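You operate a simulated robot arm through the tools that you are given. There is no shell and no other tool. Be economical: measure what you need, move in short steps, check, and stop when the job is done.

You are at the controls of a simulated two-armed robot. One attempt, no reset.

Task
Fetch the blue plug and set it on the top of the test bench. Put the 5 W flap carton from the top of the window bench on the top of the test bench. Take the blue sponge and leave it on the low shelf of the packing table. Take the brown cup and put it on top of the blue lamp. Open the number two drawer, fetch the 40 micron white filter from the middle shelf of the store rack and stand it in the inside of number two drawer and shut the drawer again. Do these in any order. Set down upright: flap carton, brown cup, white filter.

It is judged by the outcome, as a careful person would: the job done as asked, and still so three seconds after it is handed in. It fails if anything else is knocked over, pushed out of place, dropped, spilled or broken.

Robot
Two 7-joint arms with two-finger grippers on one trunk, on a base that drives. Base frame: it is fixed to the floor where the robot stands at the start and does not move with it; the origin is under the middle of the robot, x ahead of it, y to its left, z up; the surface under the hand at the start is at about z = 80. Units: cm, rad, N and s.
The left shoulder is at the start at [7, 13.9, 115.5], the right one opposite. With the tool pointing down near the work surface each hand reaches from about 36 to 76 cm from the robot's upright axis, wherever it stands, measured 20 degrees to its own side. Places, roughly: blue lamp [25, -75, 75]; blue plug (5x5x4 cm) [50, -20, 80]; blue sponge (7x10x4 cm) [60, -60, 80]; brown cup (5x5x6 cm) [60, -100, 80]; flap carton [50, -25, 75]; inside of number two drawer [-590, 150, 50]; low shelf of the packing table [-230, 150, 20]; number two drawer [-590, 140, 50]; top of the test bench [20, 150, 80]; white filter [-700, 175, 100]. Payload 3.43 kg a hand.
Tool frame (each hand has its own): the origin (TCP) lies between the finger pads and is the grasp point; the fingertips stand 3 cm ahead of it; z points along the fingers, y is the line along which they close. The gripper opens to 10.4 cm. The gripper's body begins 5.7 cm behind the TCP.
Orientation is told as [roll, pitch, yaw] about the base's x, y, z axes, in that order, counted from this pose: with the fingers straight down and closing along the base's y, the tool's x points along the base's -x, its y along +y and its z along -z.

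Tools
- The arms move only by the tool drive_tool. It takes "left_commands", "right_commands" or both (then of equal length, played together; a hand with none holds still); each is a list of rows, each a list of 6 numbers: the shift along the base's x, y, z in units of 40 mm (1.0 is 40 mm), then the turn, a rotation vector about the base's x, y, z in units of 6 degrees (1.0 is 6 degrees). In form: [[dx, dy, dz, wx, wy, wz], ...]. A call has 1 to 12 rows; each row shifts and turns the commanded pose from where the row before left it. "left_claw" and "right_claw" are, for a hand that has rows, the finger opening in cm, from 0 to 10.4, set as the call begins (left out, the last holds). A call with a number of a shift or a turn outside -1 to 1 is refused whole. A row lasts 0.2 s, in which the tool goes at most 5 cm and 0.15 rad; a call with a longer step from one row to the next is refused whole, and so is a gripper value outside its range. A pose out of reach is approached as far as the arm can. The call stops where the force on the tool passes 40 N (or 10 N more than at its start, if that is more) or the arm is blocked; 0.2 s more then pass. The fingers move at their own pace (about 4.5 cm/s each) and stop on an object; they squeeze with about 22 N. The grip force told is the motor's: it shows also when the fingers shut on nothing. Time passes only in rows, and 0.2 s behind the last, so rows that do not move let the fingers close. The reply holds the time, the measured pose of the TCP, the force on the tool along the base axes, the opening and the grip force, in the units named above and with some noise, with the torque about the TCP (base axes, N m) and any sound that the robot's microphone picked up.
- Cameras (640 x 400 px; columns grow to the right, rows downward): "scene" is now at [11.78, -5.13, 137.37]; the picture's right is [-0.60, -0.80, 0.00], its down [-0.53, 0.39, -0.75] and it looks along [0.60, -0.45, -0.66] (base axes); focal length 214 px, centre (320, 200). "left" rides on the left gripper at [6.7, -1.7, -9] in its tool frame; the picture's right is [0.25, 0.97, 0.00], its down [-0.73, 0.19, -0.66] and it looks along [-0.64, 0.17, 0.75] (tool axes); focal length 218 px, centre (320, 200). "right" rides on the right gripper at [6.7, 1.8, -9] in its tool frame; the picture's right is [-0.25, 0.97, 0.00], its down [-0.73, -0.19, -0.66] and it looks along [-0.64, -0.17, 0.75] (tool axes); focal length 218 px, centre (320, 200). There is no depth. A picture from a camera that has moved, and an enlarged one, comes with that camera's place and axes in the base frame and with its lens.
- get_image(camera): a new picture of that camera. The clock stands still meanwhile.
- raise_lower(by): slides the trunk up (or, below 0, down) by that many cm; the arms and the scene camera ride with it, the base frame stays. It gives what a move gives, with no picture.
- roll_base(legs): drives the robot by 1 to 6 legs, each [ahead, left, turn to the left] in cm, cm and rad, along the robot's own axes; the way and the turn of a leg run together, so that a leg with both is an arc; at most 150 cm and 3.142 rad a leg. The arms and the cameras ride along, it lands a little off, and it stops where it bumps. It gives what a move gives.
- turn_head(pan, tilt): turns the head with the scene camera to pan (to the left, within 1.501 rad either way) and tilt (down, from -0.506 to 1.204), counted from straight ahead of the robot. It gives what a move gives.
- inspect(camera, box): a new picture of the part [left, top, right, bottom] of that camera's present view, enlarged. The clock stands still meanwhile.
- job_done(): hands the job in; it is judged then, once.

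Go step by step. Nothing tells you exact positions but the pictures and the camera data: compare them with the known pose of the tool, close in by small moves and look again before you grip or let go. The budget is 186 turns and 158 pictures, counting those below and the enlarged ones. Unless the task says otherwise, let go and move clear before handing in.

The tools are called by a JSON object that holds its "fn" and its "kwargs". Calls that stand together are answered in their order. drive_tool: Moves the arms, as the interface text tells. Its arguments: {"type":"object","properties":{"left_commands":{"type":"array"},"left_claw":{"type":"number"},"right_commands":{"type":"array"},"right_claw":{"type":"number"}},"required":[]} The other tools are called the same way: raise_lower (by) slides the trunk up or down; roll_base (legs) drives the base; turn_head (pan, tilt) turns the head that bears the scene camera; get_image (camera) takes a picture; inspect (camera, box) takes an enlarged picture of a part of a camera's view; job_done () hands the job in.

At the start:

```text
clock: 0.0
left_position: [48.77, -8.95, 123.94]
left_tcp_rot: [0.002, -0.001, 0.001]
left_force: [-0.3, 0.4, 1.2]
left_wrist_torque: [0.01, 0.01, -0.02]
left_grip_width: 10.39
left_grip_force: 0.1
right_position: [41.39, -45.22, 114.5]
right_tcp_rot: [0.0, 0.001, 0.0]
right_force: [1.5, 0.5, 0.1]
right_wrist_torque: [-0.02, 0.0, -0.01]
right_grip_width: 10.41
right_grip_force: 0.1
trunk travel left (down, up): [-65.0, 29.0]
robot x, y, heading: [0.08, -0.45, 0.0]
head pan, tilt: [-0.642, 0.717]
```

scene: 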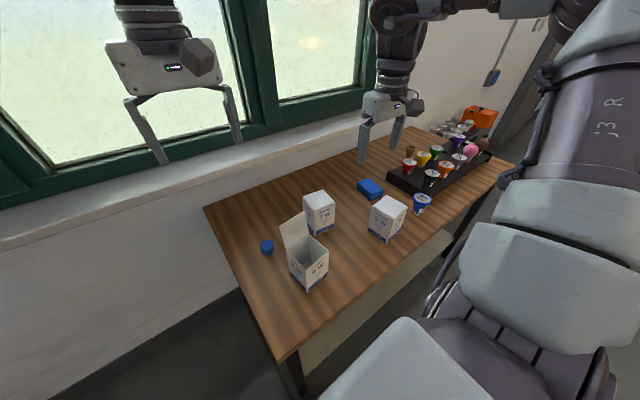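
right: 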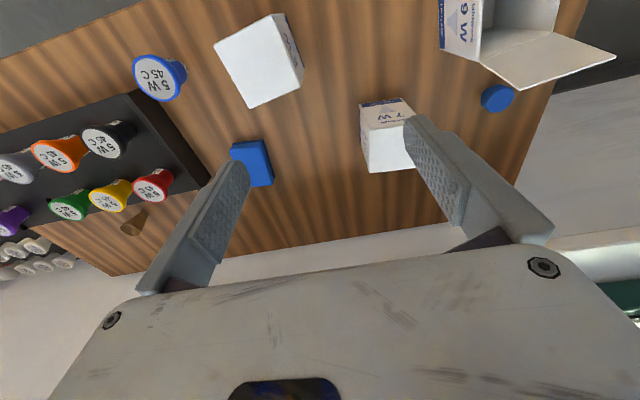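
left: 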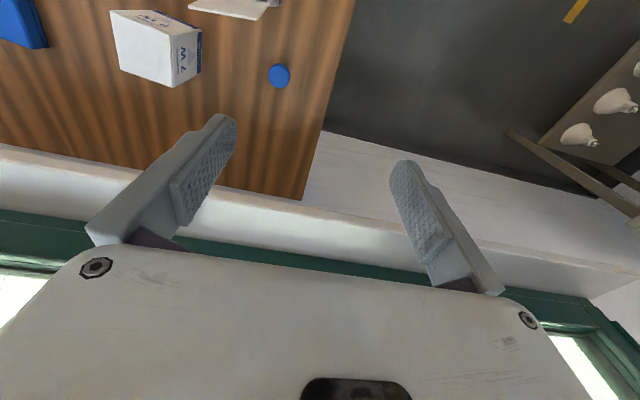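

I see the window bench with three cartons, the blue plug, the sponge, lamps and, further off, the cup. I'll enlarge the view to read the labels.

{"fn": "inspect", "kwargs": {"camera": "scene", "box": [220, 160, 440, 300]}}

{"fn": "inspect", "kwargs": {"camera": "scene", "box": [340, 90, 540, 220]}}

```text
2.86 times, centred on (330, 230) of scene
camera zoom: at [11.78, -5.13, 137.37], right [-0.6, -0.8, 0.0], down [-0.53, 0.39, -0.75], along [0.6, -0.45, -0.66], focal length 613 px, centre (291, 114)
```

zoom: 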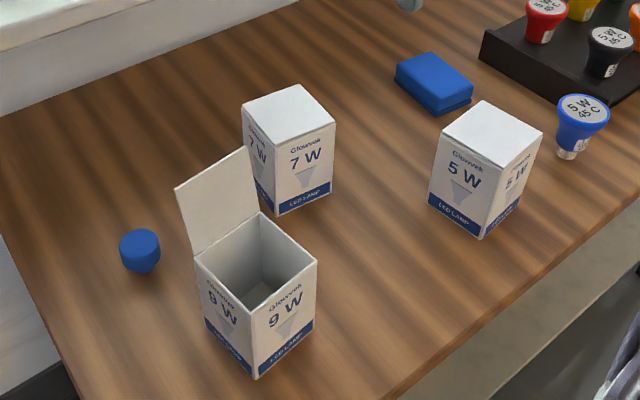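

```text
3.08 times, centred on (440, 155) of scene
camera zoom: at [11.78, -5.13, 137.37], right [-0.6, -0.8, 0.0], down [-0.53, 0.39, -0.75], along [0.6, -0.45, -0.66], focal length 660 px, centre (-49, 338)
```

zoom: 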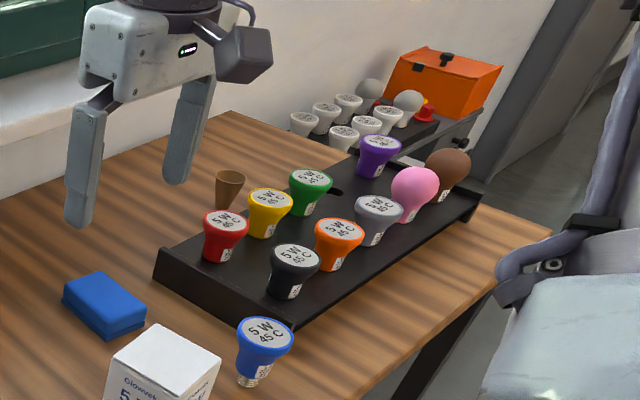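

The plug is near (54, -16). The 9 W carton's raised flap is close to it, so I'll turn the left wrist -90° to keep its camera clear while moving over the plug, and look closer at the 5 W carton from the right hand.

{"fn": "drive_tool", "kwargs": {"left_commands": [[0.11, -0.15, -0.3, 0, 0, -1], [0.11, -0.15, -0.3, 0, 0, -1], [0.11, -0.15, -0.3, 0, 0, -1], [0.11, -0.15, -0.3, 0, 0, -1], [0.11, -0.15, -0.3, 0, 0, -1], [0.11, -0.15, -0.3, 0, 0, -1], [0.11, -0.15, -0.3, 0, 0, -1], [0.11, -0.15, -0.3, 0, 0, -1], [0.11, -0.15, -0.3, 0, 0, -1], [0.11, -0.15, -0.3, 0, 0, -1], [0.11, -0.15, -0.3, 0, 0, -1], [0.11, -0.15, -0.3, 0, 0, -1]]}}

{"fn": "inspect", "kwargs": {"camera": "right", "box": [120, 0, 330, 200]}}

```text
clock: 2.6
left_position: [40.06, -15.56, 124.97]
left_tcp_rot: [-0.015, -0.051, -1.243]
left_force: [-0.1, -0.1, 0.8]
left_wrist_torque: [0.01, 0.0, -0.01]
left_grip_width: 10.41
left_grip_force: 0.0
left hand out of reach, approached as far as the arm can: row 4, 5, 6, 7, 8, 9, 10, 11, 12
right_position: [41.41, -45.07, 114.35]
right_tcp_rot: [0.0, 0.0, 0.0]
right_force: [0.4, -0.2, 0.8]
right_wrist_torque: [0.0, 0.0, 0.01]
right_grip_width: 10.42
right_grip_force: 0.1
trunk travel left (down, up): [-65.0, 29.0]
robot x, y, heading: [-0.16, 0.04, -0.002]
head pan, tilt: [-0.642, 0.717]
```

```text
2.00 times, centred on (225, 100) of right
camera zoom: at [34.59, -43.39, 123.27], right [0.25, 0.97, 0.0], down [0.73, -0.19, 0.66], along [0.64, -0.17, -0.75], focal length 436 px, centre (510, 400)
```

zoom: 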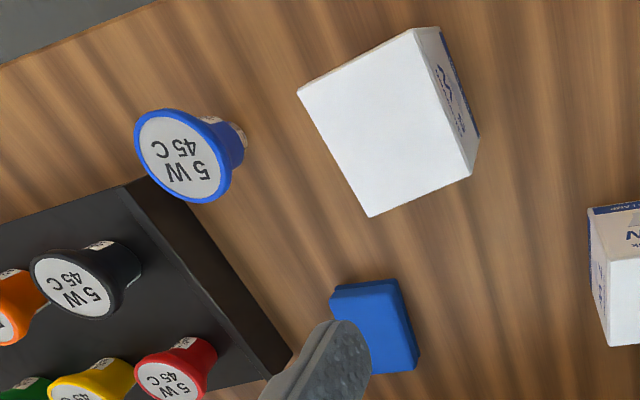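

The left arm can't reach that pose across the body. I place the 5 W carton at about (38, -52), top z about 92, yaw about +7°, and the lamp at about (36, -68). I'll drive the base 25 cm right so that each hand works on its own side.

{"fn": "roll_base", "kwargs": {"legs": [[0, -25, 0]]}}

```text
clock: 4.4
left_position: [40.18, -40.36, 124.83]
left_tcp_rot: [-0.018, -0.049, -1.234]
left_force: [-0.8, 0.7, -0.5]
left_wrist_torque: [0.0, 0.0, 0.03]
left_grip_width: 10.38
left_grip_force: 0.0
right_position: [41.48, -70.1, 114.49]
right_tcp_rot: [0.0, 0.0, 0.002]
right_force: [0.3, 0.4, -1.7]
right_wrist_torque: [-0.01, 0.01, 0.01]
right_grip_width: 10.39
right_grip_force: 0.1
trunk travel left (down, up): [-65.0, 29.0]
robot x, y, heading: [-0.29, -25.02, -0.002]
head pan, tilt: [-0.642, 0.717]
```

Moving the left hand over the plug and the right hand over the 5 W carton.

{"fn": "drive_tool", "kwargs": {"left_commands": [[0.4345, 0.755, -0.6, 0, 0, -0.4], [0.4345, 0.755, -0.6, 0, 0, -0.4], [0.4345, 0.755, -0.6, 0, 0, -0.4], [0.4345, 0.755, -0.6, 0, 0, -0.4], [0.4345, 0.755, -0.6, 0, 0, -0.4], [0.4345, 0.755, -0.6, 0, 0, -0.4], [0.4345, 0.755, -0.6, 0, 0, -0.4], [0.4345, 0.755, -0.6, 0, 0, -0.4]], "right_commands": [[-0.11, 0.566, -0.3, 0, 0, 0.143], [-0.11, 0.566, -0.3, 0, 0, 0.143], [-0.11, 0.566, -0.3, 0, 0, 0.143], [-0.11, 0.566, -0.3, 0, 0, 0.143], [-0.11, 0.566, -0.3, 0, 0, 0.143], [-0.11, 0.566, -0.3, 0, 0, 0.143], [-0.11, 0.566, -0.3, 0, 0, 0.143], [-0.11, 0.566, -0.3, 0, 0, 0.143]]}}

{"fn": "get_image", "kwargs": {"camera": "left"}}

{"fn": "get_image", "kwargs": {"camera": "right"}}

```text
clock: 6.2
left_position: [57.13, -26.05, 117.43]
left_tcp_rot: [-0.021, -0.05, -1.568]
left_force: [0.5, 0.6, -0.1]
left_wrist_torque: [-0.05, 0.04, 0.0]
left_grip_width: 10.39
left_grip_force: 0.0
left hand out of reach, approached as far as the arm can: row 1, 2, 3, 4, 5, 6, 7, 8
right_position: [38.04, -51.92, 104.85]
right_tcp_rot: [-0.002, 0.003, 0.122]
right_force: [0.1, 0.8, 0.3]
right_wrist_torque: [-0.03, 0.01, 0.0]
right_grip_width: 10.4
right_grip_force: 0.0
trunk travel left (down, up): [-65.0, 29.0]
robot x, y, heading: [0.24, -25.35, 0.005]
head pan, tilt: [-0.642, 0.717]
```

```text
151 pictures are left
camera left: at [55.41, -18.91, 126.08], right [0.97, 0.25, -0.03], down [0.21, -0.7, 0.69], along [0.15, -0.67, -0.73], focal length 218 px, centre (320, 200)
```

left: 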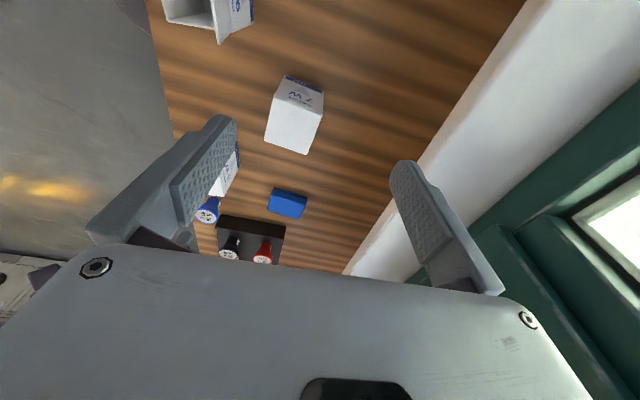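

```text
150 pictures are left
camera right: at [31.13, -50.92, 113.69], right [0.13, 0.99, 0.0], down [0.75, -0.1, 0.66], along [0.65, -0.09, -0.75], focal length 218 px, centre (320, 200)
```

right: 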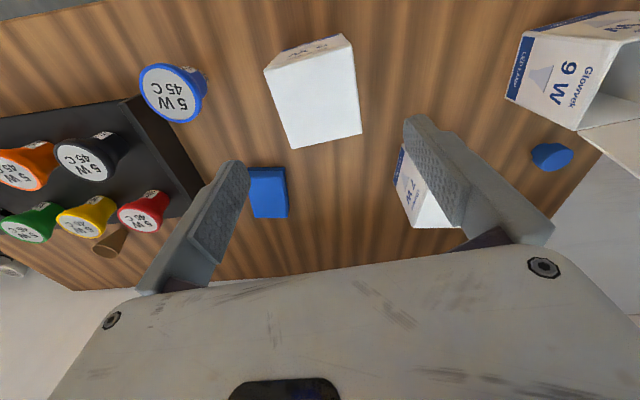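

The left hand stalls at yaw -90°, so I'll back it off to about -45°. The right hand goes straight down around the 5 W carton.

{"fn": "drive_tool", "kwargs": {"left_commands": [[-0.1, 0.3, -0.4, 0, 0, 0.94], [-0.1, 0.3, -0.4, 0, 0, 0.94], [-0.1, 0.3, -0.4, 0, 0, 0.94], [-0.1, 0.3, -0.4, 0, 0, 0.94], [-0.1, 0.3, -0.4, 0, 0, 0.94], [-0.1, 0.3, -0.4, 0, 0, 0.94], [-0.1, 0.3, -0.4, 0, 0, 0.94], [-0.1, 0.3, -0.4, 0, 0, 0.94]], "right_commands": [[-0.01, -0.01, -0.52, 0, 0, 0], [-0.01, -0.01, -0.52, 0, 0, 0], [-0.01, -0.01, -0.52, 0, 0, 0], [-0.01, -0.01, -0.52, 0, 0, 0], [-0.01, -0.01, -0.52, 0, 0, 0], [-0.01, -0.01, -0.52, 0, 0, 0], [-0.01, -0.01, -0.52, 0, 0, 0], [-0.01, -0.01, -0.52, 0, 0, 0]]}}

{"fn": "get_image", "kwargs": {"camera": "left"}}

{"fn": "get_image", "kwargs": {"camera": "right"}}

```text
clock: 8.0
left_position: [61.58, -23.55, 112.13]
left_tcp_rot: [-0.049, -0.062, -0.777]
left_force: [1.1, -0.2, 0.1]
left_wrist_torque: [0.0, 0.0, 0.0]
left_grip_width: 10.42
left_grip_force: 0.0
left hand out of reach, approached as far as the arm can: row 1, 2, 3, 4, 5, 6, 7, 8
right_position: [37.72, -52.4, 88.26]
right_tcp_rot: [-0.001, 0.001, 0.123]
right_force: [1.1, 0.0, -1.4]
right_wrist_torque: [-0.01, 0.01, 0.0]
right_grip_width: 10.38
right_grip_force: 0.1
trunk travel left (down, up): [-65.0, 29.0]
robot x, y, heading: [0.17, -25.17, 0.006]
head pan, tilt: [-0.642, 0.717]
```

```text
149 pictures are left
camera left: at [55.34, -19.44, 120.78], right [0.5, 0.86, -0.06], down [0.65, -0.33, 0.69], along [0.58, -0.39, -0.72], focal length 218 px, centre (320, 200)
```

left: 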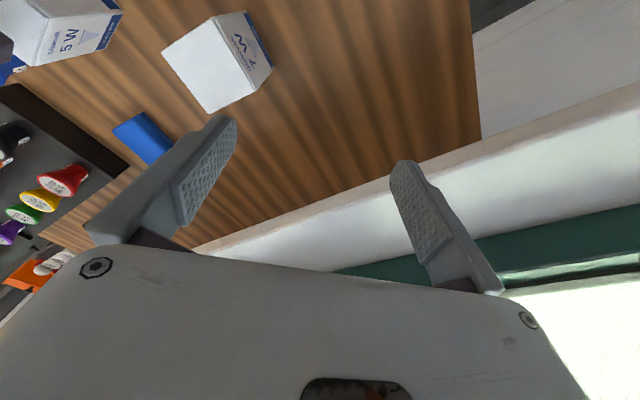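

```text
148 pictures are left
camera right: at [30.73, -51.54, 97.07], right [0.13, 0.99, 0.0], down [0.75, -0.1, 0.66], along [0.65, -0.09, -0.75], focal length 218 px, centre (320, 200)
```

right: 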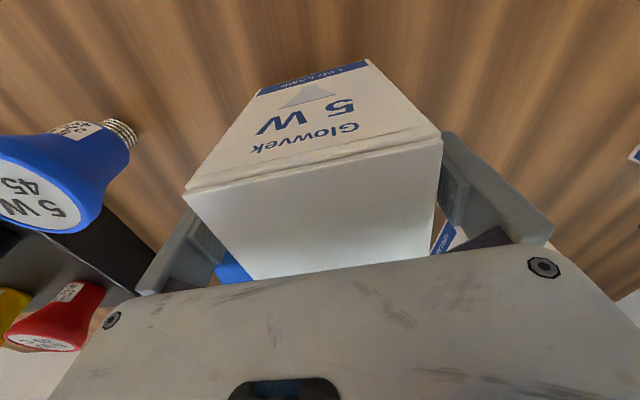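

The left hand isn't following well. I'll look at the arms from the head before gripping.

{"fn": "get_image", "kwargs": {"camera": "scene"}}

{"fn": "drive_tool", "kwargs": {"right_commands": [[0, 0, 0, 0, 0, 0], [0, 0, 0, 0, 0, 0], [0, 0, 0, 0, 0, 0], [0, 0, 0, 0, 0, 0]], "right_claw": 6.5}}

```text
147 pictures are left
camera scene: at [11.9, -30.31, 137.36], right [-0.6, -0.8, 0.0], down [-0.53, 0.39, -0.75], along [0.6, -0.45, -0.66], focal length 214 px, centre (320, 200)
```

scene: 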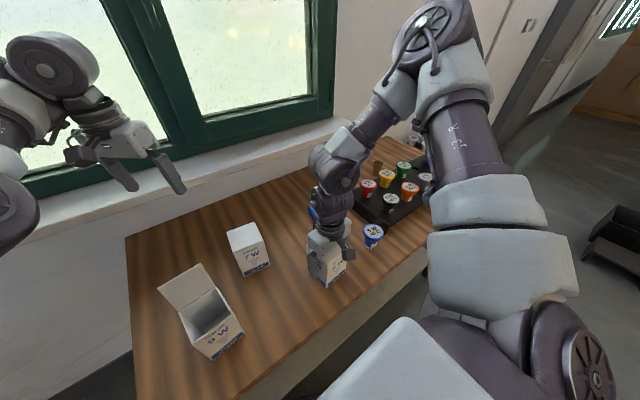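

```text
clock: 9.0
left_position: [61.46, -23.57, 112.21]
left_tcp_rot: [-0.049, -0.062, -0.779]
left_force: [-0.8, -0.7, 0.5]
left_wrist_torque: [0.01, 0.0, -0.02]
left_grip_width: 10.41
left_grip_force: 0.1
right_position: [37.68, -52.32, 88.22]
right_tcp_rot: [0.001, 0.0, 0.124]
right_force: [0.1, 0.1, -0.5]
right_wrist_torque: [-0.02, 0.0, -0.01]
right_grip_width: 7.86
right_grip_force: 21.8
trunk travel left (down, up): [-65.0, 29.0]
robot x, y, heading: [0.1, -25.14, -0.0]
head pan, tilt: [-0.642, 0.717]
```

The carton is gripped (7.86 cm). I'll lift it gently and test how the left arm responds to moving back toward the robot.

{"fn": "drive_tool", "kwargs": {"left_commands": [[-0.8, 0.4, 0, 0, 0, 0], [-0.8, 0.4, 0, 0, 0, 0], [-0.8, 0.4, 0, 0, 0, 0], [-0.8, 0.4, 0, 0, 0, 0]], "right_commands": [[0, 0, 0.6, 0, 0, 0], [0, 0, 0.6, 0, 0, 0], [0, 0, 0.7, 0, 0, 0], [0, 0, 0.7, 0, 0, 0]]}}

{"fn": "get_image", "kwargs": {"camera": "scene"}}

```text
clock: 10.0
left_position: [59.48, -22.93, 117.14]
left_tcp_rot: [-0.018, -0.047, -0.782]
left_force: [-0.4, 0.1, -0.7]
left_wrist_torque: [0.0, -0.04, -0.01]
left_grip_width: 10.4
left_grip_force: 0.0
left hand out of reach, approached as far as the arm can: row 1, 2, 3, 4
right_position: [37.64, -52.54, 98.6]
right_tcp_rot: [0.0, -0.001, 0.122]
right_force: [-1.0, 0.4, -0.3]
right_wrist_torque: [0.01, 0.0, -0.01]
right_grip_width: 7.87
right_grip_force: 22.0
trunk travel left (down, up): [-65.0, 29.0]
robot x, y, heading: [-0.14, -25.02, 0.001]
head pan, tilt: [-0.642, 0.717]
```

```text
146 pictures are left
camera scene: at [11.62, -30.24, 137.38], right [-0.6, -0.8, 0.0], down [-0.53, 0.39, -0.75], along [0.61, -0.45, -0.66], focal length 214 px, centre (320, 200)
```

scene: 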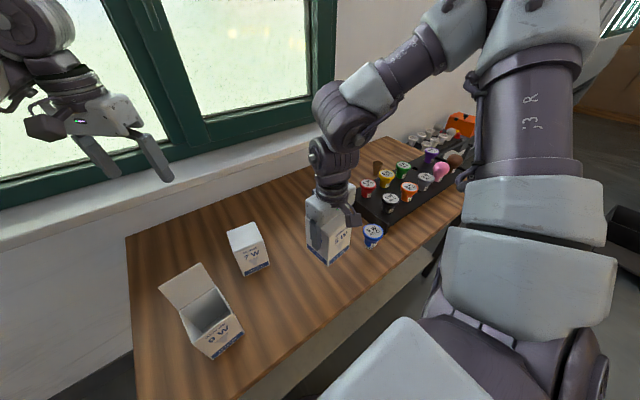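

The left arm's commanded pose seems to have drifted from the real one. I'll raise it to see when it comes back into reach.

{"fn": "drive_tool", "kwargs": {"left_commands": [[0, 0, 1, 0, 0, 0], [0, 0, 1, 0, 0, 0], [0, 0, 1, 0, 0, 0], [0, 0, 1, 0, 0, 0], [0, 0, 1, 0, 0, 0], [0, 0, 1, 0, 0, 0]]}}

```text
clock: 11.4
left_position: [52.97, -23.91, 136.14]
left_tcp_rot: [-0.02, -0.048, -0.781]
left_force: [0.7, 0.1, 0.2]
left_wrist_torque: [0.0, 0.0, 0.0]
left_grip_width: 10.42
left_grip_force: 0.2
left hand out of reach, approached as far as the arm can: row 2, 3, 4, 5, 6
right_position: [37.78, -52.5, 98.63]
right_tcp_rot: [0.001, 0.0, 0.122]
right_force: [0.2, 0.3, 0.0]
right_wrist_torque: [0.0, 0.03, 0.0]
right_grip_width: 7.86
right_grip_force: 21.6
trunk travel left (down, up): [-65.0, 29.0]
robot x, y, heading: [-0.24, -25.13, 0.006]
head pan, tilt: [-0.642, 0.717]
```

It comes back near the real pose, so the limit is outer reach at this height. I'll bring the left hand in and down on its own side.

{"fn": "drive_tool", "kwargs": {"left_commands": [[-0.7, 0.6, 0, 0, 0, 0], [-0.7, 0.6, 0, 0, 0, 0], [-0.7, 0.6, -0.3, 0, 0, 0], [-0.5, 0.6, -0.6, 0, 0, 0], [0, 0.6, -0.8, 0, 0, 0]]}}

```text
clock: 12.6
left_position: [42.72, -15.01, 133.57]
left_tcp_rot: [-0.017, -0.047, -0.78]
left_force: [0.4, 0.5, -0.2]
left_wrist_torque: [-0.01, 0.02, 0.01]
left_grip_width: 10.42
left_grip_force: 0.0
left hand out of reach, approached as far as the arm can: row 4, 5
right_position: [37.75, -52.6, 98.61]
right_tcp_rot: [0.001, -0.002, 0.122]
right_force: [0.8, 0.2, -1.0]
right_wrist_torque: [-0.02, 0.0, -0.01]
right_grip_width: 7.9
right_grip_force: 21.7
trunk travel left (down, up): [-65.0, 29.0]
robot x, y, heading: [-0.27, -25.39, 0.006]
head pan, tilt: [-0.642, 0.717]
```

Going down here is still blocked by some joint limit, so I'll swing the left hand out to its own side first and then try descending.

{"fn": "drive_tool", "kwargs": {"left_commands": [[0, 1, 0, 0, 0, 0], [0, 1, 0, 0, 0, 0], [0, 1, 0, 0, 0, 0], [0, 1, 0, 0, 0, 0], [0, 1, 0, 0, 0, 0], [0, 1, 0, 0, 0, 0], [0, 0, -1, 0, 0, 0], [0, 0, -1, 0, 0, 0], [0, 0, -1, 0, 0, 0], [0, 0, -1, 0, 0, 0], [0, 0, -1, 0, 0, 0]]}}

{"fn": "turn_head", "kwargs": {"pan": 0.5, "tilt": 0.4}}

{"fn": "get_image", "kwargs": {"camera": "scene"}}

```text
clock: 15.0
left_position: [44.72, -11.08, 132.97]
left_tcp_rot: [-0.02, -0.045, -0.78]
left_force: [0.0, 0.7, 0.3]
left_wrist_torque: [0.04, -0.04, 0.02]
left_grip_width: 10.4
left_grip_force: 0.1
left hand out of reach, approached as far as the arm can: row 2, 3, 4, 5, 6, 7, 8, 9, 10, 11
right_position: [37.81, -52.45, 98.59]
right_tcp_rot: [-0.002, 0.0, 0.122]
right_force: [0.2, -0.1, -1.4]
right_wrist_torque: [0.02, 0.0, 0.0]
right_grip_width: 7.89
right_grip_force: 22.2
trunk travel left (down, up): [-65.0, 29.0]
robot x, y, heading: [-0.18, -25.31, 0.003]
head pan, tilt: [-0.642, 0.717]
```

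```text
clock: 16.4
left_position: [44.73, -10.95, 132.92]
left_tcp_rot: [-0.019, -0.047, -0.78]
left_force: [0.5, -0.2, -0.4]
left_wrist_torque: [0.0, -0.01, -0.05]
left_grip_width: 10.4
left_grip_force: 0.1
right_position: [37.79, -52.61, 98.55]
right_tcp_rot: [0.001, -0.001, 0.122]
right_force: [-0.2, 1.2, 0.2]
right_wrist_torque: [-0.01, -0.01, 0.02]
right_grip_width: 7.89
right_grip_force: 22.2
trunk travel left (down, up): [-65.0, 29.0]
robot x, y, heading: [-0.03, -24.94, -0.0]
head pan, tilt: [0.499, 0.4]
```

```text
145 pictures are left
camera scene: at [13.18, -20.8, 140.2], right [0.48, -0.88, 0.0], down [-0.34, -0.19, -0.92], along [0.81, 0.44, -0.39], focal length 214 px, centre (320, 200)
```

scene: 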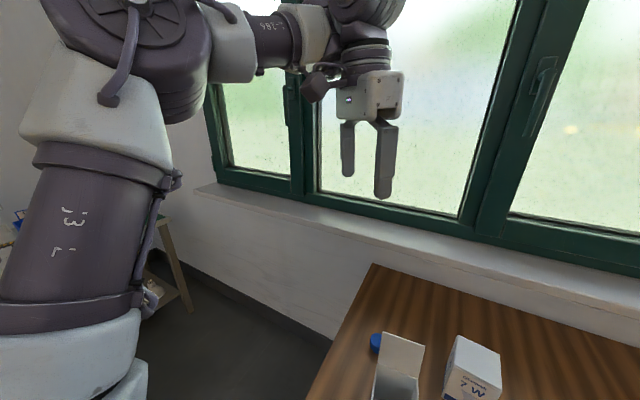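

The elbow sits high and the wrist twist seems to be the limit. I'll untwist the left hand back to yaw 0 and then test a descent.

{"fn": "drive_tool", "kwargs": {"left_commands": [[0, 0.1, 0, 0.03, 0.06, 0.93], [0, 0.1, 0, 0.03, 0.06, 0.93], [0, 0.1, 0, 0.03, 0.06, 0.93], [0, 0.1, 0, 0.03, 0.06, 0.93], [0, 0.1, 0, 0.03, 0.06, 0.93], [0, 0.1, 0, 0.03, 0.06, 0.93], [0, 0.1, 0, 0.03, 0.06, 0.93], [0, 0.1, 0, 0.03, 0.06, 0.93], [0, 0, -0.8, 0, 0, 0], [0, 0, -0.8, 0, 0, 0], [0, 0, -0.8, 0, 0, 0], [0, 0, -0.8, 0, 0, 0]]}}

```text
clock: 19.0
left_position: [48.17, -13.5, 129.97]
left_tcp_rot: [-0.012, 0.011, -0.002]
left_force: [0.5, 0.3, -0.4]
left_wrist_torque: [0.0, 0.01, -0.04]
left_grip_width: 10.4
left_grip_force: 0.1
left hand out of reach, approached as far as the arm can: row 1, 2, 3, 4, 5, 6, 7, 8, 9, 10, 11, 12
right_position: [37.86, -52.58, 98.58]
right_tcp_rot: [-0.001, 0.003, 0.122]
right_force: [-0.5, -0.4, -0.1]
right_wrist_torque: [0.02, 0.01, -0.03]
right_grip_width: 7.88
right_grip_force: 22.2
trunk travel left (down, up): [-65.0, 29.0]
robot x, y, heading: [-0.02, -25.72, 0.001]
head pan, tilt: [0.499, 0.4]
```

I'll send three idle rows to see whether the commanded pose is still away from the measured one.

{"fn": "drive_tool", "kwargs": {"left_commands": [[0, 0, 0, 0, 0, 0], [0, 0, 0, 0, 0, 0], [0, 0, 0, 0, 0, 0]]}}

{"fn": "drive_tool", "kwargs": {"left_commands": [[0, -0.5, 0, 0, 0, 0], [0, -0.5, 0, 0, 0, 0], [0, -0.5, 0, 0, 0, 0], [0, -0.5, 0, 0, 0, 0]]}}

{"fn": "drive_tool", "kwargs": {"left_commands": [[0, 0, -0.5, 0, 0, 0], [0, 0, -0.5, 0, 0, 0], [0, 0, -0.5, 0, 0, 0], [0, 0, -0.5, 0, 0, 0]]}}

```text
clock: 19.8
left_position: [47.94, -13.57, 130.05]
left_tcp_rot: [-0.013, 0.008, -0.002]
left_force: [0.3, 0.8, -0.3]
left_wrist_torque: [0.0, -0.01, 0.03]
left_grip_width: 10.38
left_grip_force: 0.1
right_position: [37.92, -52.52, 98.62]
right_tcp_rot: [-0.001, -0.002, 0.122]
right_force: [0.0, 0.6, 0.1]
right_wrist_torque: [0.02, 0.0, 0.03]
right_grip_width: 7.86
right_grip_force: 21.8
trunk travel left (down, up): [-65.0, 29.0]
robot x, y, heading: [0.07, -24.81, 0.003]
head pan, tilt: [0.499, 0.4]
```

```text
clock: 20.8
left_position: [48.1, -21.63, 130.03]
left_tcp_rot: [-0.012, 0.008, -0.002]
left_force: [0.5, 0.0, 0.2]
left_wrist_torque: [0.03, -0.01, 0.0]
left_grip_width: 10.38
left_grip_force: 0.0
right_position: [37.82, -52.67, 98.49]
right_tcp_rot: [0.002, 0.0, 0.124]
right_force: [0.2, 0.1, -1.1]
right_wrist_torque: [-0.01, 0.01, -0.01]
right_grip_width: 7.89
right_grip_force: 21.5
trunk travel left (down, up): [-65.0, 29.0]
robot x, y, heading: [0.28, -24.76, 0.0]
head pan, tilt: [0.499, 0.4]
```

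```text
clock: 21.8
left_position: [49.65, -21.27, 127.78]
left_tcp_rot: [-0.013, 0.006, -0.003]
left_force: [-0.5, 0.3, -0.4]
left_wrist_torque: [0.02, 0.0, -0.02]
left_grip_width: 10.43
left_grip_force: 0.0
left hand out of reach, approached as far as the arm can: row 1, 2, 3, 4
right_position: [37.9, -52.7, 98.41]
right_tcp_rot: [0.002, 0.001, 0.121]
right_force: [0.0, -0.1, 0.4]
right_wrist_torque: [0.03, -0.04, 0.0]
right_grip_width: 7.9
right_grip_force: 21.6
trunk travel left (down, up): [-65.0, 29.0]
robot x, y, heading: [0.02, -25.62, 0.001]
head pan, tilt: [0.499, 0.4]
```

Only inward and downward motion is refused, which looks like a joint limit. I'll tilt the tool a little outward and test the descent again.

{"fn": "drive_tool", "kwargs": {"left_commands": [[0, 0, 0, -0.75, -0.66, 0], [0, 0, 0, -0.75, -0.66, 0], [0, 0, 0, -0.75, -0.66, 0], [0, 0, 0, -0.75, -0.66, 0], [0, 0, 0, -0.75, -0.66, 0], [0, 0, -0.6, 0, 0, 0], [0, 0, -0.6, 0, 0, 0], [0, 0, -0.6, 0, 0, 0], [0, 0, -0.6, 0, 0, 0]]}}

{"fn": "get_image", "kwargs": {"camera": "scene"}}

```text
clock: 23.8
left_position: [61.38, -25.49, 130.82]
left_tcp_rot: [-0.42, -0.331, 0.063]
left_force: [0.8, 0.2, 0.2]
left_wrist_torque: [0.0, 0.02, -0.01]
left_grip_width: 10.4
left_grip_force: 0.1
left hand out of reach, approached as far as the arm can: row 1, 2, 3, 4, 5, 6, 7, 8, 9
right_position: [37.89, -52.68, 98.64]
right_tcp_rot: [0.003, 0.003, 0.121]
right_force: [-0.3, -0.6, -0.6]
right_wrist_torque: [0.0, 0.03, 0.0]
right_grip_width: 7.89
right_grip_force: 22.0
trunk travel left (down, up): [-65.0, 29.0]
robot x, y, heading: [0.15, -25.32, 0.001]
head pan, tilt: [0.499, 0.4]
```

```text
144 pictures are left
camera scene: at [13.37, -20.96, 140.19], right [0.48, -0.88, 0.0], down [-0.34, -0.19, -0.92], along [0.81, 0.44, -0.39], focal length 214 px, centre (320, 200)
```

scene: 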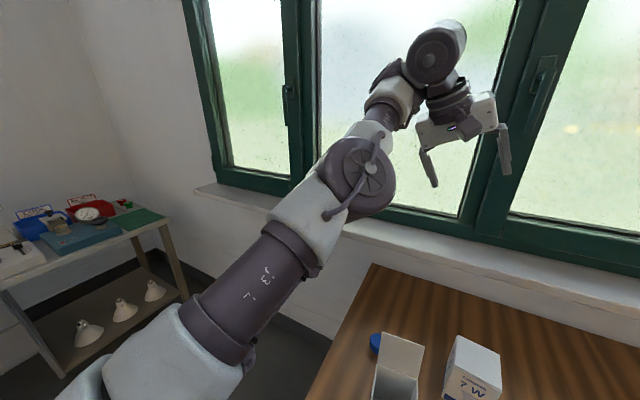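

The arm extended when tilted, so it may have left the bad posture. I'll try moving down and outward to its own side from here.

{"fn": "drive_tool", "kwargs": {"left_commands": [[0, 0.5, -0.8, 0, 0, 0], [0, 0.5, -0.8, 0, 0, 0], [0, 0.5, -0.8, 0, 0, 0], [0, 0.5, -0.8, 0, 0, 0], [0, 0.5, -0.8, 0, 0, 0], [0, 0.5, -0.8, 0, 0, 0]]}}

{"fn": "get_image", "kwargs": {"camera": "scene"}}

```text
clock: 25.2
left_position: [61.48, -25.05, 130.26]
left_tcp_rot: [-0.417, -0.328, 0.063]
left_force: [-0.1, 0.8, -0.9]
left_wrist_torque: [0.0, 0.02, -0.01]
left_grip_width: 10.4
left_grip_force: 0.1
left hand out of reach, approached as far as the arm can: row 1, 2, 3, 4, 5, 6
right_position: [37.66, -52.56, 98.6]
right_tcp_rot: [0.001, 0.001, 0.124]
right_force: [-0.5, 1.6, 0.3]
right_wrist_torque: [0.01, -0.03, -0.04]
right_grip_width: 7.89
right_grip_force: 22.1
trunk travel left (down, up): [-65.0, 29.0]
robot x, y, heading: [0.15, -24.76, 0.001]
head pan, tilt: [0.499, 0.4]
```

```text
143 pictures are left
camera scene: at [13.18, -20.79, 140.2], right [0.48, -0.88, 0.0], down [-0.34, -0.19, -0.92], along [0.81, 0.44, -0.39], focal length 214 px, centre (320, 200)
```

scene: 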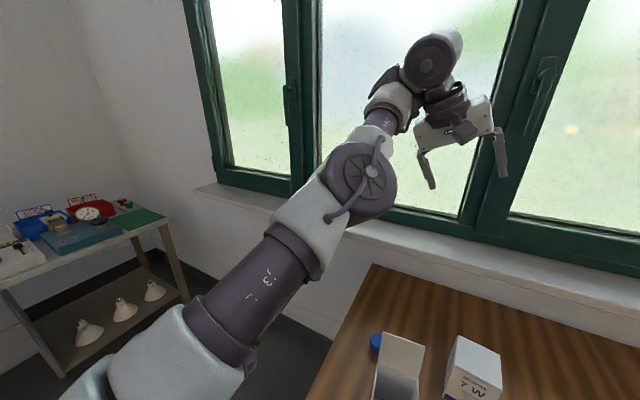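

Still stuck; a wrist joint appears to be at its end stop. I'll tilt the tool the other way, back toward the robot, while pulling in.

{"fn": "drive_tool", "kwargs": {"left_commands": [[-0.2, 0, 0, 0.75, 0.66, 0], [-0.2, 0, 0, 0.75, 0.66, 0], [-0.2, 0, 0, 0.75, 0.66, 0], [-0.2, 0, 0, 0.75, 0.66, 0], [-0.2, 0, 0, 0.75, 0.66, 0], [-0.2, 0, 0, 0.75, 0.66, 0], [-0.2, 0, 0, 0.75, 0.66, 0], [-0.2, 0, -0.5, 0.75, 0.66, 0], [-0.2, 0, -0.5, 0.75, 0.66, 0], [-0.2, 0, -0.5, 0, 0, 0], [-0.2, 0, -0.5, 0, 0, 0], [0, 0, -0.5, 0, 0, 0]]}}

{"fn": "get_image", "kwargs": {"camera": "scene"}}

```text
clock: 27.8
left_position: [44.92, -26.87, 117.16]
left_tcp_rot: [0.308, 0.279, 0.045]
left_force: [-0.6, -0.2, -0.6]
left_wrist_torque: [0.01, 0.03, 0.01]
left_grip_width: 10.39
left_grip_force: 0.0
left hand out of reach, approached as far as the arm can: row 5, 6, 7, 8, 9
right_position: [37.82, -52.6, 98.63]
right_tcp_rot: [-0.001, 0.001, 0.121]
right_force: [0.4, 0.5, -0.8]
right_wrist_torque: [0.0, -0.02, -0.03]
right_grip_width: 7.9
right_grip_force: 22.0
trunk travel left (down, up): [-65.0, 29.0]
robot x, y, heading: [-0.09, -25.18, 0.009]
head pan, tilt: [0.499, 0.4]
```

```text
142 pictures are left
camera scene: at [13.29, -20.87, 140.2], right [0.48, -0.88, 0.0], down [-0.34, -0.19, -0.92], along [0.81, 0.44, -0.39], focal length 214 px, centre (320, 200)
```

scene: 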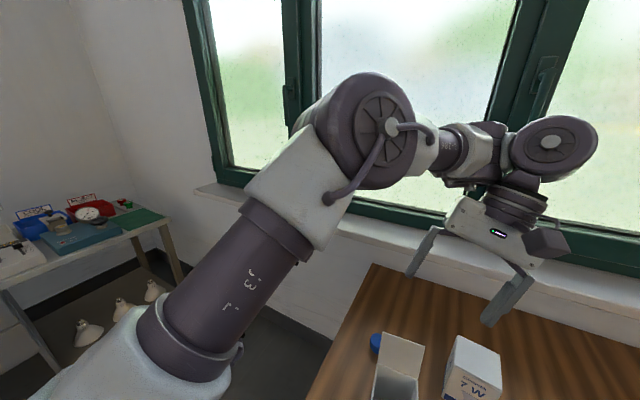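

Descending worked this time. I'll continue moving to its own side with the tilt held, then untilt.

{"fn": "drive_tool", "kwargs": {"left_commands": [[0, 0.8, 0, 0, 0, 0], [0, 0.8, 0, 0, 0, 0], [0, 0.8, 0, 0, 0, 0], [0, 0.8, 0, 0, 0, 0], [0, 0.8, 0, 0, 0, 0], [0, 0.8, 0, 0, 0, 0], [0, 0.8, 0, 0, 0, 0], [0, 0.8, 0, 0, 0, 0]]}}

{"fn": "drive_tool", "kwargs": {"left_commands": [[0, 0, 0, -0.75, -0.66, 0], [0, 0, 0, -0.75, -0.66, 0], [0, 0, 0, -0.75, -0.66, 0], [0, 0, 0, -0.75, -0.66, 0]]}}

```text
clock: 29.6
left_position: [37.54, -16.24, 123.53]
left_tcp_rot: [0.306, 0.279, 0.046]
left_force: [-0.3, -0.1, 0.1]
left_wrist_torque: [-0.02, -0.01, -0.02]
left_grip_width: 10.39
left_grip_force: 0.0
left hand out of reach, approached as far as the arm can: row 2, 3, 4, 5, 6, 7, 8
right_position: [37.65, -52.42, 98.66]
right_tcp_rot: [0.001, -0.001, 0.121]
right_force: [-0.2, 0.8, 0.6]
right_wrist_torque: [0.0, -0.02, 0.0]
right_grip_width: 7.92
right_grip_force: 22.3
trunk travel left (down, up): [-65.0, 29.0]
robot x, y, heading: [-0.01, -25.22, 0.005]
head pan, tilt: [0.499, 0.4]
```

```text
clock: 30.6
left_position: [38.59, -15.57, 127.06]
left_tcp_rot: [0.186, 0.181, 0.02]
left_force: [-0.2, 0.6, 0.2]
left_wrist_torque: [-0.03, -0.04, -0.02]
left_grip_width: 10.4
left_grip_force: 0.0
left hand out of reach, approached as far as the arm can: row 1, 2, 3, 4
right_position: [37.67, -52.33, 98.64]
right_tcp_rot: [-0.002, -0.002, 0.122]
right_force: [0.4, 0.3, -0.7]
right_wrist_torque: [-0.02, -0.03, -0.01]
right_grip_width: 7.9
right_grip_force: 22.2
trunk travel left (down, up): [-65.0, 29.0]
robot x, y, heading: [-0.1, -25.18, 0.004]
head pan, tilt: [0.499, 0.4]
```

The left wrist is limited and won't reach tool-down low poses, so I'll do the work with the right hand. I'll back away with the carton, turn left toward the test bench and look at it.

{"fn": "drive_tool", "kwargs": {"right_commands": [[0, 0, 0.7, 0, 0, 0], [0, 0, 0.7, 0, 0, 0], [0, 0, 0.7, 0, 0, 0]]}}

{"fn": "roll_base", "kwargs": {"legs": [[-32, 0, 0], [0, 0, 1.571], [55, -35, 0]]}}

{"fn": "turn_head", "kwargs": {"pan": 0, "tilt": 0.6}}

{"fn": "get_image", "kwargs": {"camera": "scene"}}

```text
clock: 31.4
left_position: [38.47, -15.85, 126.98]
left_tcp_rot: [0.189, 0.184, 0.02]
left_force: [-0.2, 0.1, -0.3]
left_wrist_torque: [0.01, -0.01, -0.01]
left_grip_width: 10.4
left_grip_force: 0.1
right_position: [37.6, -52.54, 107.03]
right_tcp_rot: [-0.001, -0.001, 0.123]
right_force: [0.3, 0.7, -0.1]
right_wrist_torque: [-0.01, 0.01, 0.03]
right_grip_width: 7.88
right_grip_force: 22.0
trunk travel left (down, up): [-65.0, 29.0]
robot x, y, heading: [0.01, -25.31, 0.002]
head pan, tilt: [0.499, 0.4]
```

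```text
clock: 40.6
left_position: [-7.3, 68.67, 127.12]
left_tcp_rot: [0.185, 0.183, 1.593]
left_force: [0.5, -0.1, 0.0]
left_wrist_torque: [0.01, 0.01, 0.01]
left_grip_width: 10.41
left_grip_force: 0.0
right_position: [29.34, 67.92, 107.0]
right_tcp_rot: [-0.002, 0.001, 1.697]
right_force: [-0.1, -0.6, -0.3]
right_wrist_torque: [-0.02, 0.01, 0.0]
right_grip_width: 7.92
right_grip_force: 21.8
trunk travel left (down, up): [-65.0, 29.0]
robot x, y, heading: [2.1, 30.36, 1.578]
head pan, tilt: [0.499, 0.4]
```

```text
clock: 41.5
left_position: [-7.37, 68.73, 126.98]
left_tcp_rot: [0.186, 0.184, 1.594]
left_force: [-0.1, -0.6, 0.2]
left_wrist_torque: [0.01, -0.02, 0.02]
left_grip_width: 10.41
left_grip_force: 0.1
right_position: [29.37, 67.82, 107.15]
right_tcp_rot: [0.001, 0.0, 1.697]
right_force: [0.4, 0.0, -0.3]
right_wrist_torque: [0.03, 0.0, -0.01]
right_grip_width: 7.87
right_grip_force: 21.8
trunk travel left (down, up): [-65.0, 29.0]
robot x, y, heading: [2.36, 29.99, 1.576]
head pan, tilt: [0.0, 0.6]
```

```text
141 pictures are left
camera scene: at [2.09, 43.98, 138.39], right [1.0, 0.01, 0.0], down [0.0, -0.56, -0.83], along [-0.01, 0.83, -0.56], focal length 214 px, centre (320, 200)
```

scene: 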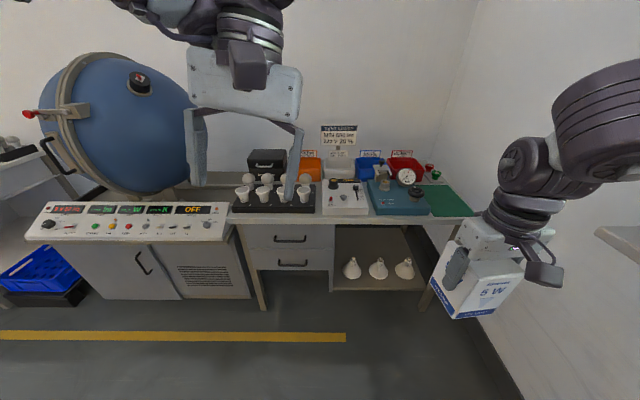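

The green mat at the right end of the test bench (about x 50–71, y 118–142) is free space. I'll drive up to it.

{"fn": "roll_base", "kwargs": {"legs": [[48, -34, 0]]}}

{"fn": "get_image", "kwargs": {"camera": "right"}}

{"fn": "get_image", "kwargs": {"camera": "scene"}}

```text
clock: 44.9
left_position: [26.53, 116.93, 127.03]
left_tcp_rot: [0.186, 0.184, 1.592]
left_force: [0.8, 0.2, 0.3]
left_wrist_torque: [-0.01, -0.02, 0.0]
left_grip_width: 10.4
left_grip_force: 0.1
right_position: [63.24, 116.03, 107.15]
right_tcp_rot: [-0.001, 0.001, 1.698]
right_force: [0.8, -0.1, -0.9]
right_wrist_torque: [-0.01, 0.02, 0.01]
right_grip_width: 7.89
right_grip_force: 22.1
trunk travel left (down, up): [-65.0, 29.0]
robot x, y, heading: [36.5, 78.12, 1.58]
head pan, tilt: [0.0, 0.6]
```

```text
140 pictures are left
camera right: at [62.3, 109.1, 115.91], right [-0.99, 0.13, 0.0], down [0.1, 0.75, 0.66], along [0.09, 0.65, -0.75], focal length 218 px, centre (320, 200)
```

right: 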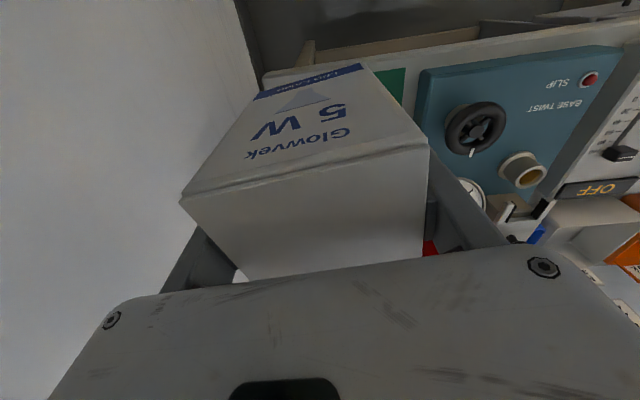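

```text
139 pictures are left
camera scene: at [35.99, 92.12, 138.39], right [1.0, 0.0, 0.0], down [0.0, -0.56, -0.83], along [0.0, 0.83, -0.56], focal length 214 px, centre (320, 200)
```

scene: 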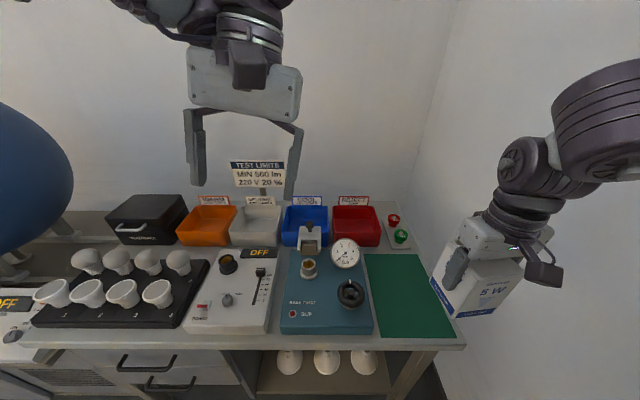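

The mat is at about x 52–70, y 117–144, z about 80. I'll move the carton over (60, 130) and lower it most of the way.

{"fn": "drive_tool", "kwargs": {"right_commands": [[-0.2, 0.875, 0, 0, 0, 0], [-0.2, 0.875, 0, 0, 0, 0], [-0.2, 0.875, 0, 0, 0, 0], [-0.2, 0.875, 0, 0, 0, 0], [0, 0, -0.7, 0, 0, -0.4], [0, 0, -0.7, 0, 0, -0.4], [0, 0, -0.7, 0, 0, -0.4], [0, 0, -0.7, 0, 0, 0], [0, 0, -0.7, 0, 0, 0], [0, 0, -0.6, 0, 0, 0]]}}

{"fn": "get_image", "kwargs": {"camera": "scene"}}

```text
clock: 47.1
left_position: [26.67, 116.98, 126.94]
left_tcp_rot: [0.185, 0.183, 1.591]
left_force: [0.6, -0.3, 0.1]
left_wrist_torque: [-0.01, -0.04, 0.0]
left_grip_width: 10.37
left_grip_force: 0.1
right_position: [60.24, 129.91, 90.42]
right_tcp_rot: [-0.002, -0.001, 1.569]
right_force: [-0.6, 0.7, -0.7]
right_wrist_torque: [-0.02, 0.01, 0.0]
right_grip_width: 7.9
right_grip_force: 22.1
right hand out of reach, approached as far as the arm can: row 4
trunk travel left (down, up): [-65.0, 29.0]
robot x, y, heading: [36.47, 78.39, 1.576]
head pan, tilt: [0.0, 0.6]
```

```text
138 pictures are left
camera scene: at [36.07, 92.28, 138.37], right [1.0, 0.0, 0.0], down [0.0, -0.57, -0.82], along [0.0, 0.82, -0.57], focal length 214 px, centre (320, 200)
```

scene: 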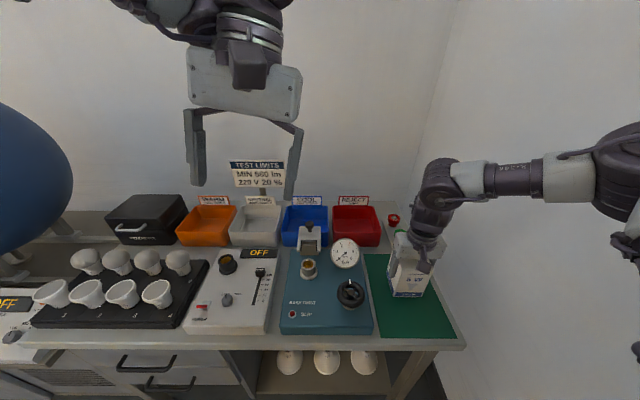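

The carton hangs just over the mat. Lowering slowly until it touches.

{"fn": "drive_tool", "kwargs": {"right_commands": [[0, 0, -0.15, 0, 0, 0], [0, 0, -0.15, 0, 0, 0], [0, 0, -0.15, 0, 0, 0], [0, 0, -0.1, 0, 0, 0]]}}

{"fn": "inspect", "kwargs": {"camera": "scene", "box": [340, 200, 480, 350]}}

```text
clock: 48.1
left_position: [26.63, 116.73, 127.1]
left_tcp_rot: [0.187, 0.183, 1.592]
left_force: [0.3, -1.0, 1.1]
left_wrist_torque: [0.01, 0.01, 0.02]
left_grip_width: 10.41
left_grip_force: 0.2
right_position: [60.26, 129.85, 88.59]
right_tcp_rot: [0.002, -0.007, 1.569]
right_force: [2.4, 1.8, 12.0]
right_wrist_torque: [-0.27, -0.25, 0.08]
right_grip_width: 7.88
right_grip_force: 22.1
trunk travel left (down, up): [-65.0, 29.0]
robot x, y, heading: [35.93, 78.34, 1.576]
head pan, tilt: [0.0, 0.6]
```

```text
2.67 times, centred on (410, 275) of scene
camera zoom: at [35.99, 92.02, 138.43], right [1.0, 0.0, 0.0], down [0.0, -0.56, -0.83], along [0.0, 0.83, -0.56], focal length 572 px, centre (80, 0)
```

zoom: 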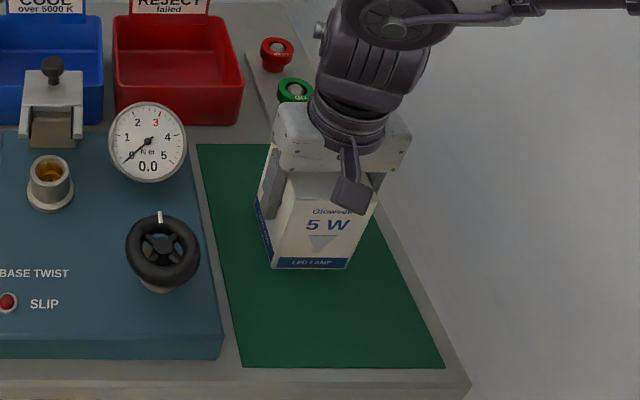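

Contact made (12 N). Opening the fingers, then rising straight up.

{"fn": "drive_tool", "kwargs": {"right_commands": [[0, 0, 0.03, 0, 0, 0], [0, 0, 0, 0, 0, 0], [0, 0, 0, 0, 0, 0], [0, 0, 0.4, 0, 0, 0], [0, 0, 0.6, 0, 0, 0], [0, 0, 0.8, 0, 0, 0], [0, 0, 0.8, 0, 0, 0], [0, -0.3, 0.8, 0, 0, 0], [0, -0.8, 0.3, 0, 0, 0], [0, -0.8, 0.3, 0, 0, 0]], "right_claw": 10.4}}

{"fn": "inspect", "kwargs": {"camera": "scene", "box": [340, 200, 480, 350]}}

```text
clock: 50.3
left_position: [26.58, 116.79, 127.2]
left_tcp_rot: [0.185, 0.181, 1.591]
left_force: [-0.4, -0.8, -0.3]
left_wrist_torque: [0.02, -0.01, -0.03]
left_grip_width: 10.38
left_grip_force: 0.2
right_position: [60.33, 122.13, 104.46]
right_tcp_rot: [0.0, -0.002, 1.57]
right_force: [0.0, 0.2, 0.2]
right_wrist_torque: [0.01, -0.03, -0.02]
right_grip_width: 10.41
right_grip_force: 0.1
trunk travel left (down, up): [-65.0, 29.0]
robot x, y, heading: [36.02, 78.24, 1.577]
head pan, tilt: [0.0, 0.6]
```

```text
2.67 times, centred on (410, 275) of scene
camera zoom: at [36.03, 91.98, 138.4], right [1.0, 0.01, 0.0], down [0.0, -0.56, -0.83], along [0.0, 0.83, -0.56], focal length 572 px, centre (80, 0)
```

zoom: 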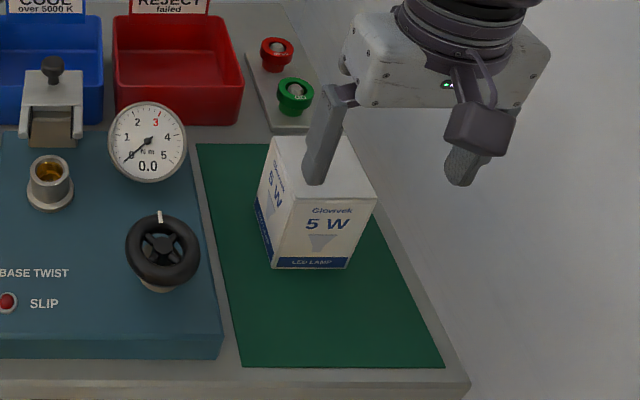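

The carton stands upright on the mat. Now I'll go back to the window bench, positioned so the plug is on the right hand's side.

{"fn": "roll_base", "kwargs": {"legs": [[-48, 34, 0], [-30, 35, 0], [0, 0, -1.577], [31, 0, 0]]}}

{"fn": "turn_head", "kwargs": {"pan": -0.5, "tilt": 0.7}}

{"fn": "get_image", "kwargs": {"camera": "scene"}}

{"fn": "get_image", "kwargs": {"camera": "right"}}

```text
clock: 61.5
left_position: [37.12, 10.07, 127.07]
left_tcp_rot: [0.187, 0.182, 0.027]
left_force: [-0.6, -0.2, 0.1]
left_wrist_torque: [0.03, -0.02, -0.02]
left_grip_width: 10.4
left_grip_force: 0.0
right_position: [42.61, -23.54, 104.43]
right_tcp_rot: [0.0, -0.003, 0.003]
right_force: [-0.4, 1.0, -0.8]
right_wrist_torque: [-0.02, 0.05, 0.01]
right_grip_width: 10.4
right_grip_force: 0.0
trunk travel left (down, up): [-65.0, 29.0]
robot x, y, heading: [-1.39, 0.04, 0.005]
head pan, tilt: [0.0, 0.6]
```

```text
clock: 62.4
left_position: [37.14, 10.06, 126.96]
left_tcp_rot: [0.186, 0.181, 0.027]
left_force: [-0.9, -0.3, 0.0]
left_wrist_torque: [0.01, 0.0, -0.02]
left_grip_width: 10.4
left_grip_force: 0.0
right_position: [42.72, -23.43, 104.43]
right_tcp_rot: [0.0, 0.0, 0.004]
right_force: [0.3, -1.5, 0.5]
right_wrist_torque: [0.04, 0.02, -0.01]
right_grip_width: 10.41
right_grip_force: 0.1
trunk travel left (down, up): [-65.0, 29.0]
robot x, y, heading: [-1.33, 0.42, 0.013]
head pan, tilt: [-0.499, 0.7]
```

```text
135 pictures are left
camera scene: at [11.19, -3.57, 137.52], right [-0.47, -0.88, 0.0], down [-0.57, 0.3, -0.77], along [0.68, -0.36, -0.64], focal length 214 px, centre (320, 200)
```

scene: 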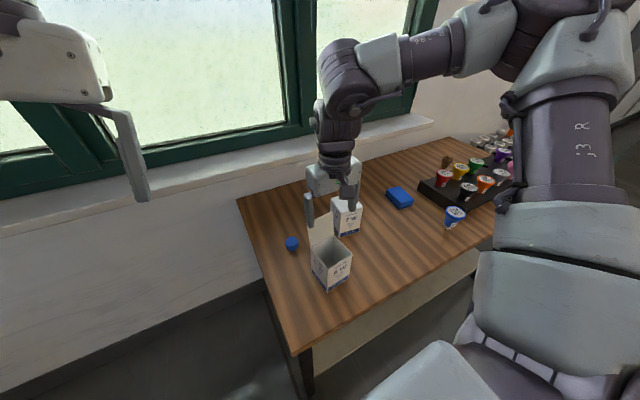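

```text
134 pictures are left
camera right: at [35.9, -21.8, 113.28], right [0.25, 0.97, 0.0], down [0.73, -0.19, 0.66], along [0.64, -0.16, -0.75], focal length 218 px, centre (320, 200)
```

right: 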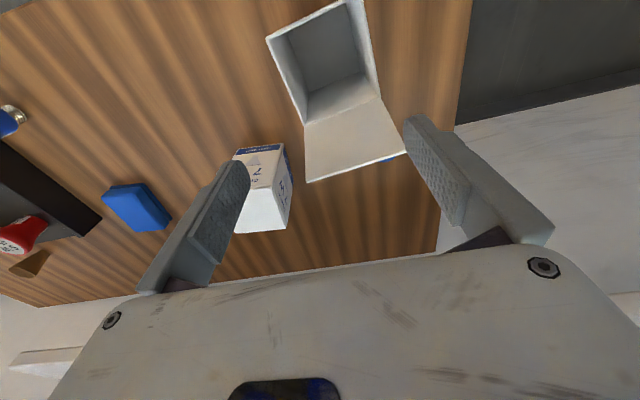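

I'll lift slightly, swing the right hand to the +y side while turning it to yaw about -60°, so its camera stays clear of the raised flap.

{"fn": "drive_tool", "kwargs": {"right_commands": [[0, 0, 0.3, 0, 0, -1], [0, 0, 0.3, 0, 0, -1], [0, 0.5, 0, 0, 0, -1], [0, 0.5, 0, 0, 0, -1], [0, 0.5, 0, 0, 0, -1], [0, 0.5, 0, 0, 0, -1], [0, 0.5, 0, 0, 0, -1], [0, 0.5, 0, 0, 0, -1], [0, 0.5, 0, 0, 0, -1], [0, 0.5, 0, 0, 0, -1]]}}

{"fn": "drive_tool", "kwargs": {"right_commands": [[0.5, 0, -0.3, 0, 0, 0], [0.5, 0, -0.3, 0, 0, 0], [0.5, 0, -0.3, 0, 0, 0], [0.6, 0, -0.3, 0, 0, 0], [0.6, 0, -0.3, 0, 0, 0]]}}

{"fn": "get_image", "kwargs": {"camera": "right"}}

```text
clock: 64.6
left_position: [37.31, 10.07, 126.95]
left_tcp_rot: [0.186, 0.185, 0.026]
left_force: [0.5, 0.7, 0.2]
left_wrist_torque: [-0.02, 0.01, 0.04]
left_grip_width: 10.41
left_grip_force: 0.0
right_position: [49.61, -32.26, 114.77]
right_tcp_rot: [0.021, 0.007, -0.82]
right_force: [0.4, -0.4, 0.3]
right_wrist_torque: [0.03, 0.05, 0.0]
right_grip_width: 10.4
right_grip_force: 0.1
right hand out of reach, approached as far as the arm can: row 3, 4, 5, 6, 7, 8, 9, 10
trunk travel left (down, up): [-65.0, 29.0]
robot x, y, heading: [-1.24, 0.34, 0.008]
head pan, tilt: [-0.499, 0.7]
```

```text
clock: 65.8
left_position: [37.28, 10.13, 127.1]
left_tcp_rot: [0.187, 0.184, 0.024]
left_force: [-0.7, 0.1, 0.0]
left_wrist_torque: [-0.02, 0.01, -0.04]
left_grip_width: 10.37
left_grip_force: 0.0
right_position: [55.66, -33.6, 105.65]
right_tcp_rot: [0.005, 0.0, -0.833]
right_force: [1.1, 0.1, 0.3]
right_wrist_torque: [-0.01, -0.03, -0.02]
right_grip_width: 10.39
right_grip_force: 0.1
right hand out of reach, approached as far as the arm can: row 1, 2, 3, 4, 5
trunk travel left (down, up): [-65.0, 29.0]
robot x, y, heading: [-1.35, 0.17, 0.008]
head pan, tilt: [-0.499, 0.7]
```

```text
133 pictures are left
camera right: at [52.36, -27.45, 114.42], right [0.89, 0.46, 0.0], down [0.35, -0.67, 0.66], along [0.31, -0.58, -0.75], focal length 218 px, centre (320, 200)
```

right: 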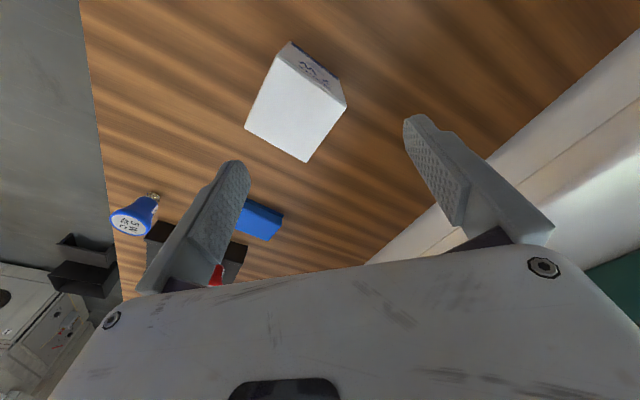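

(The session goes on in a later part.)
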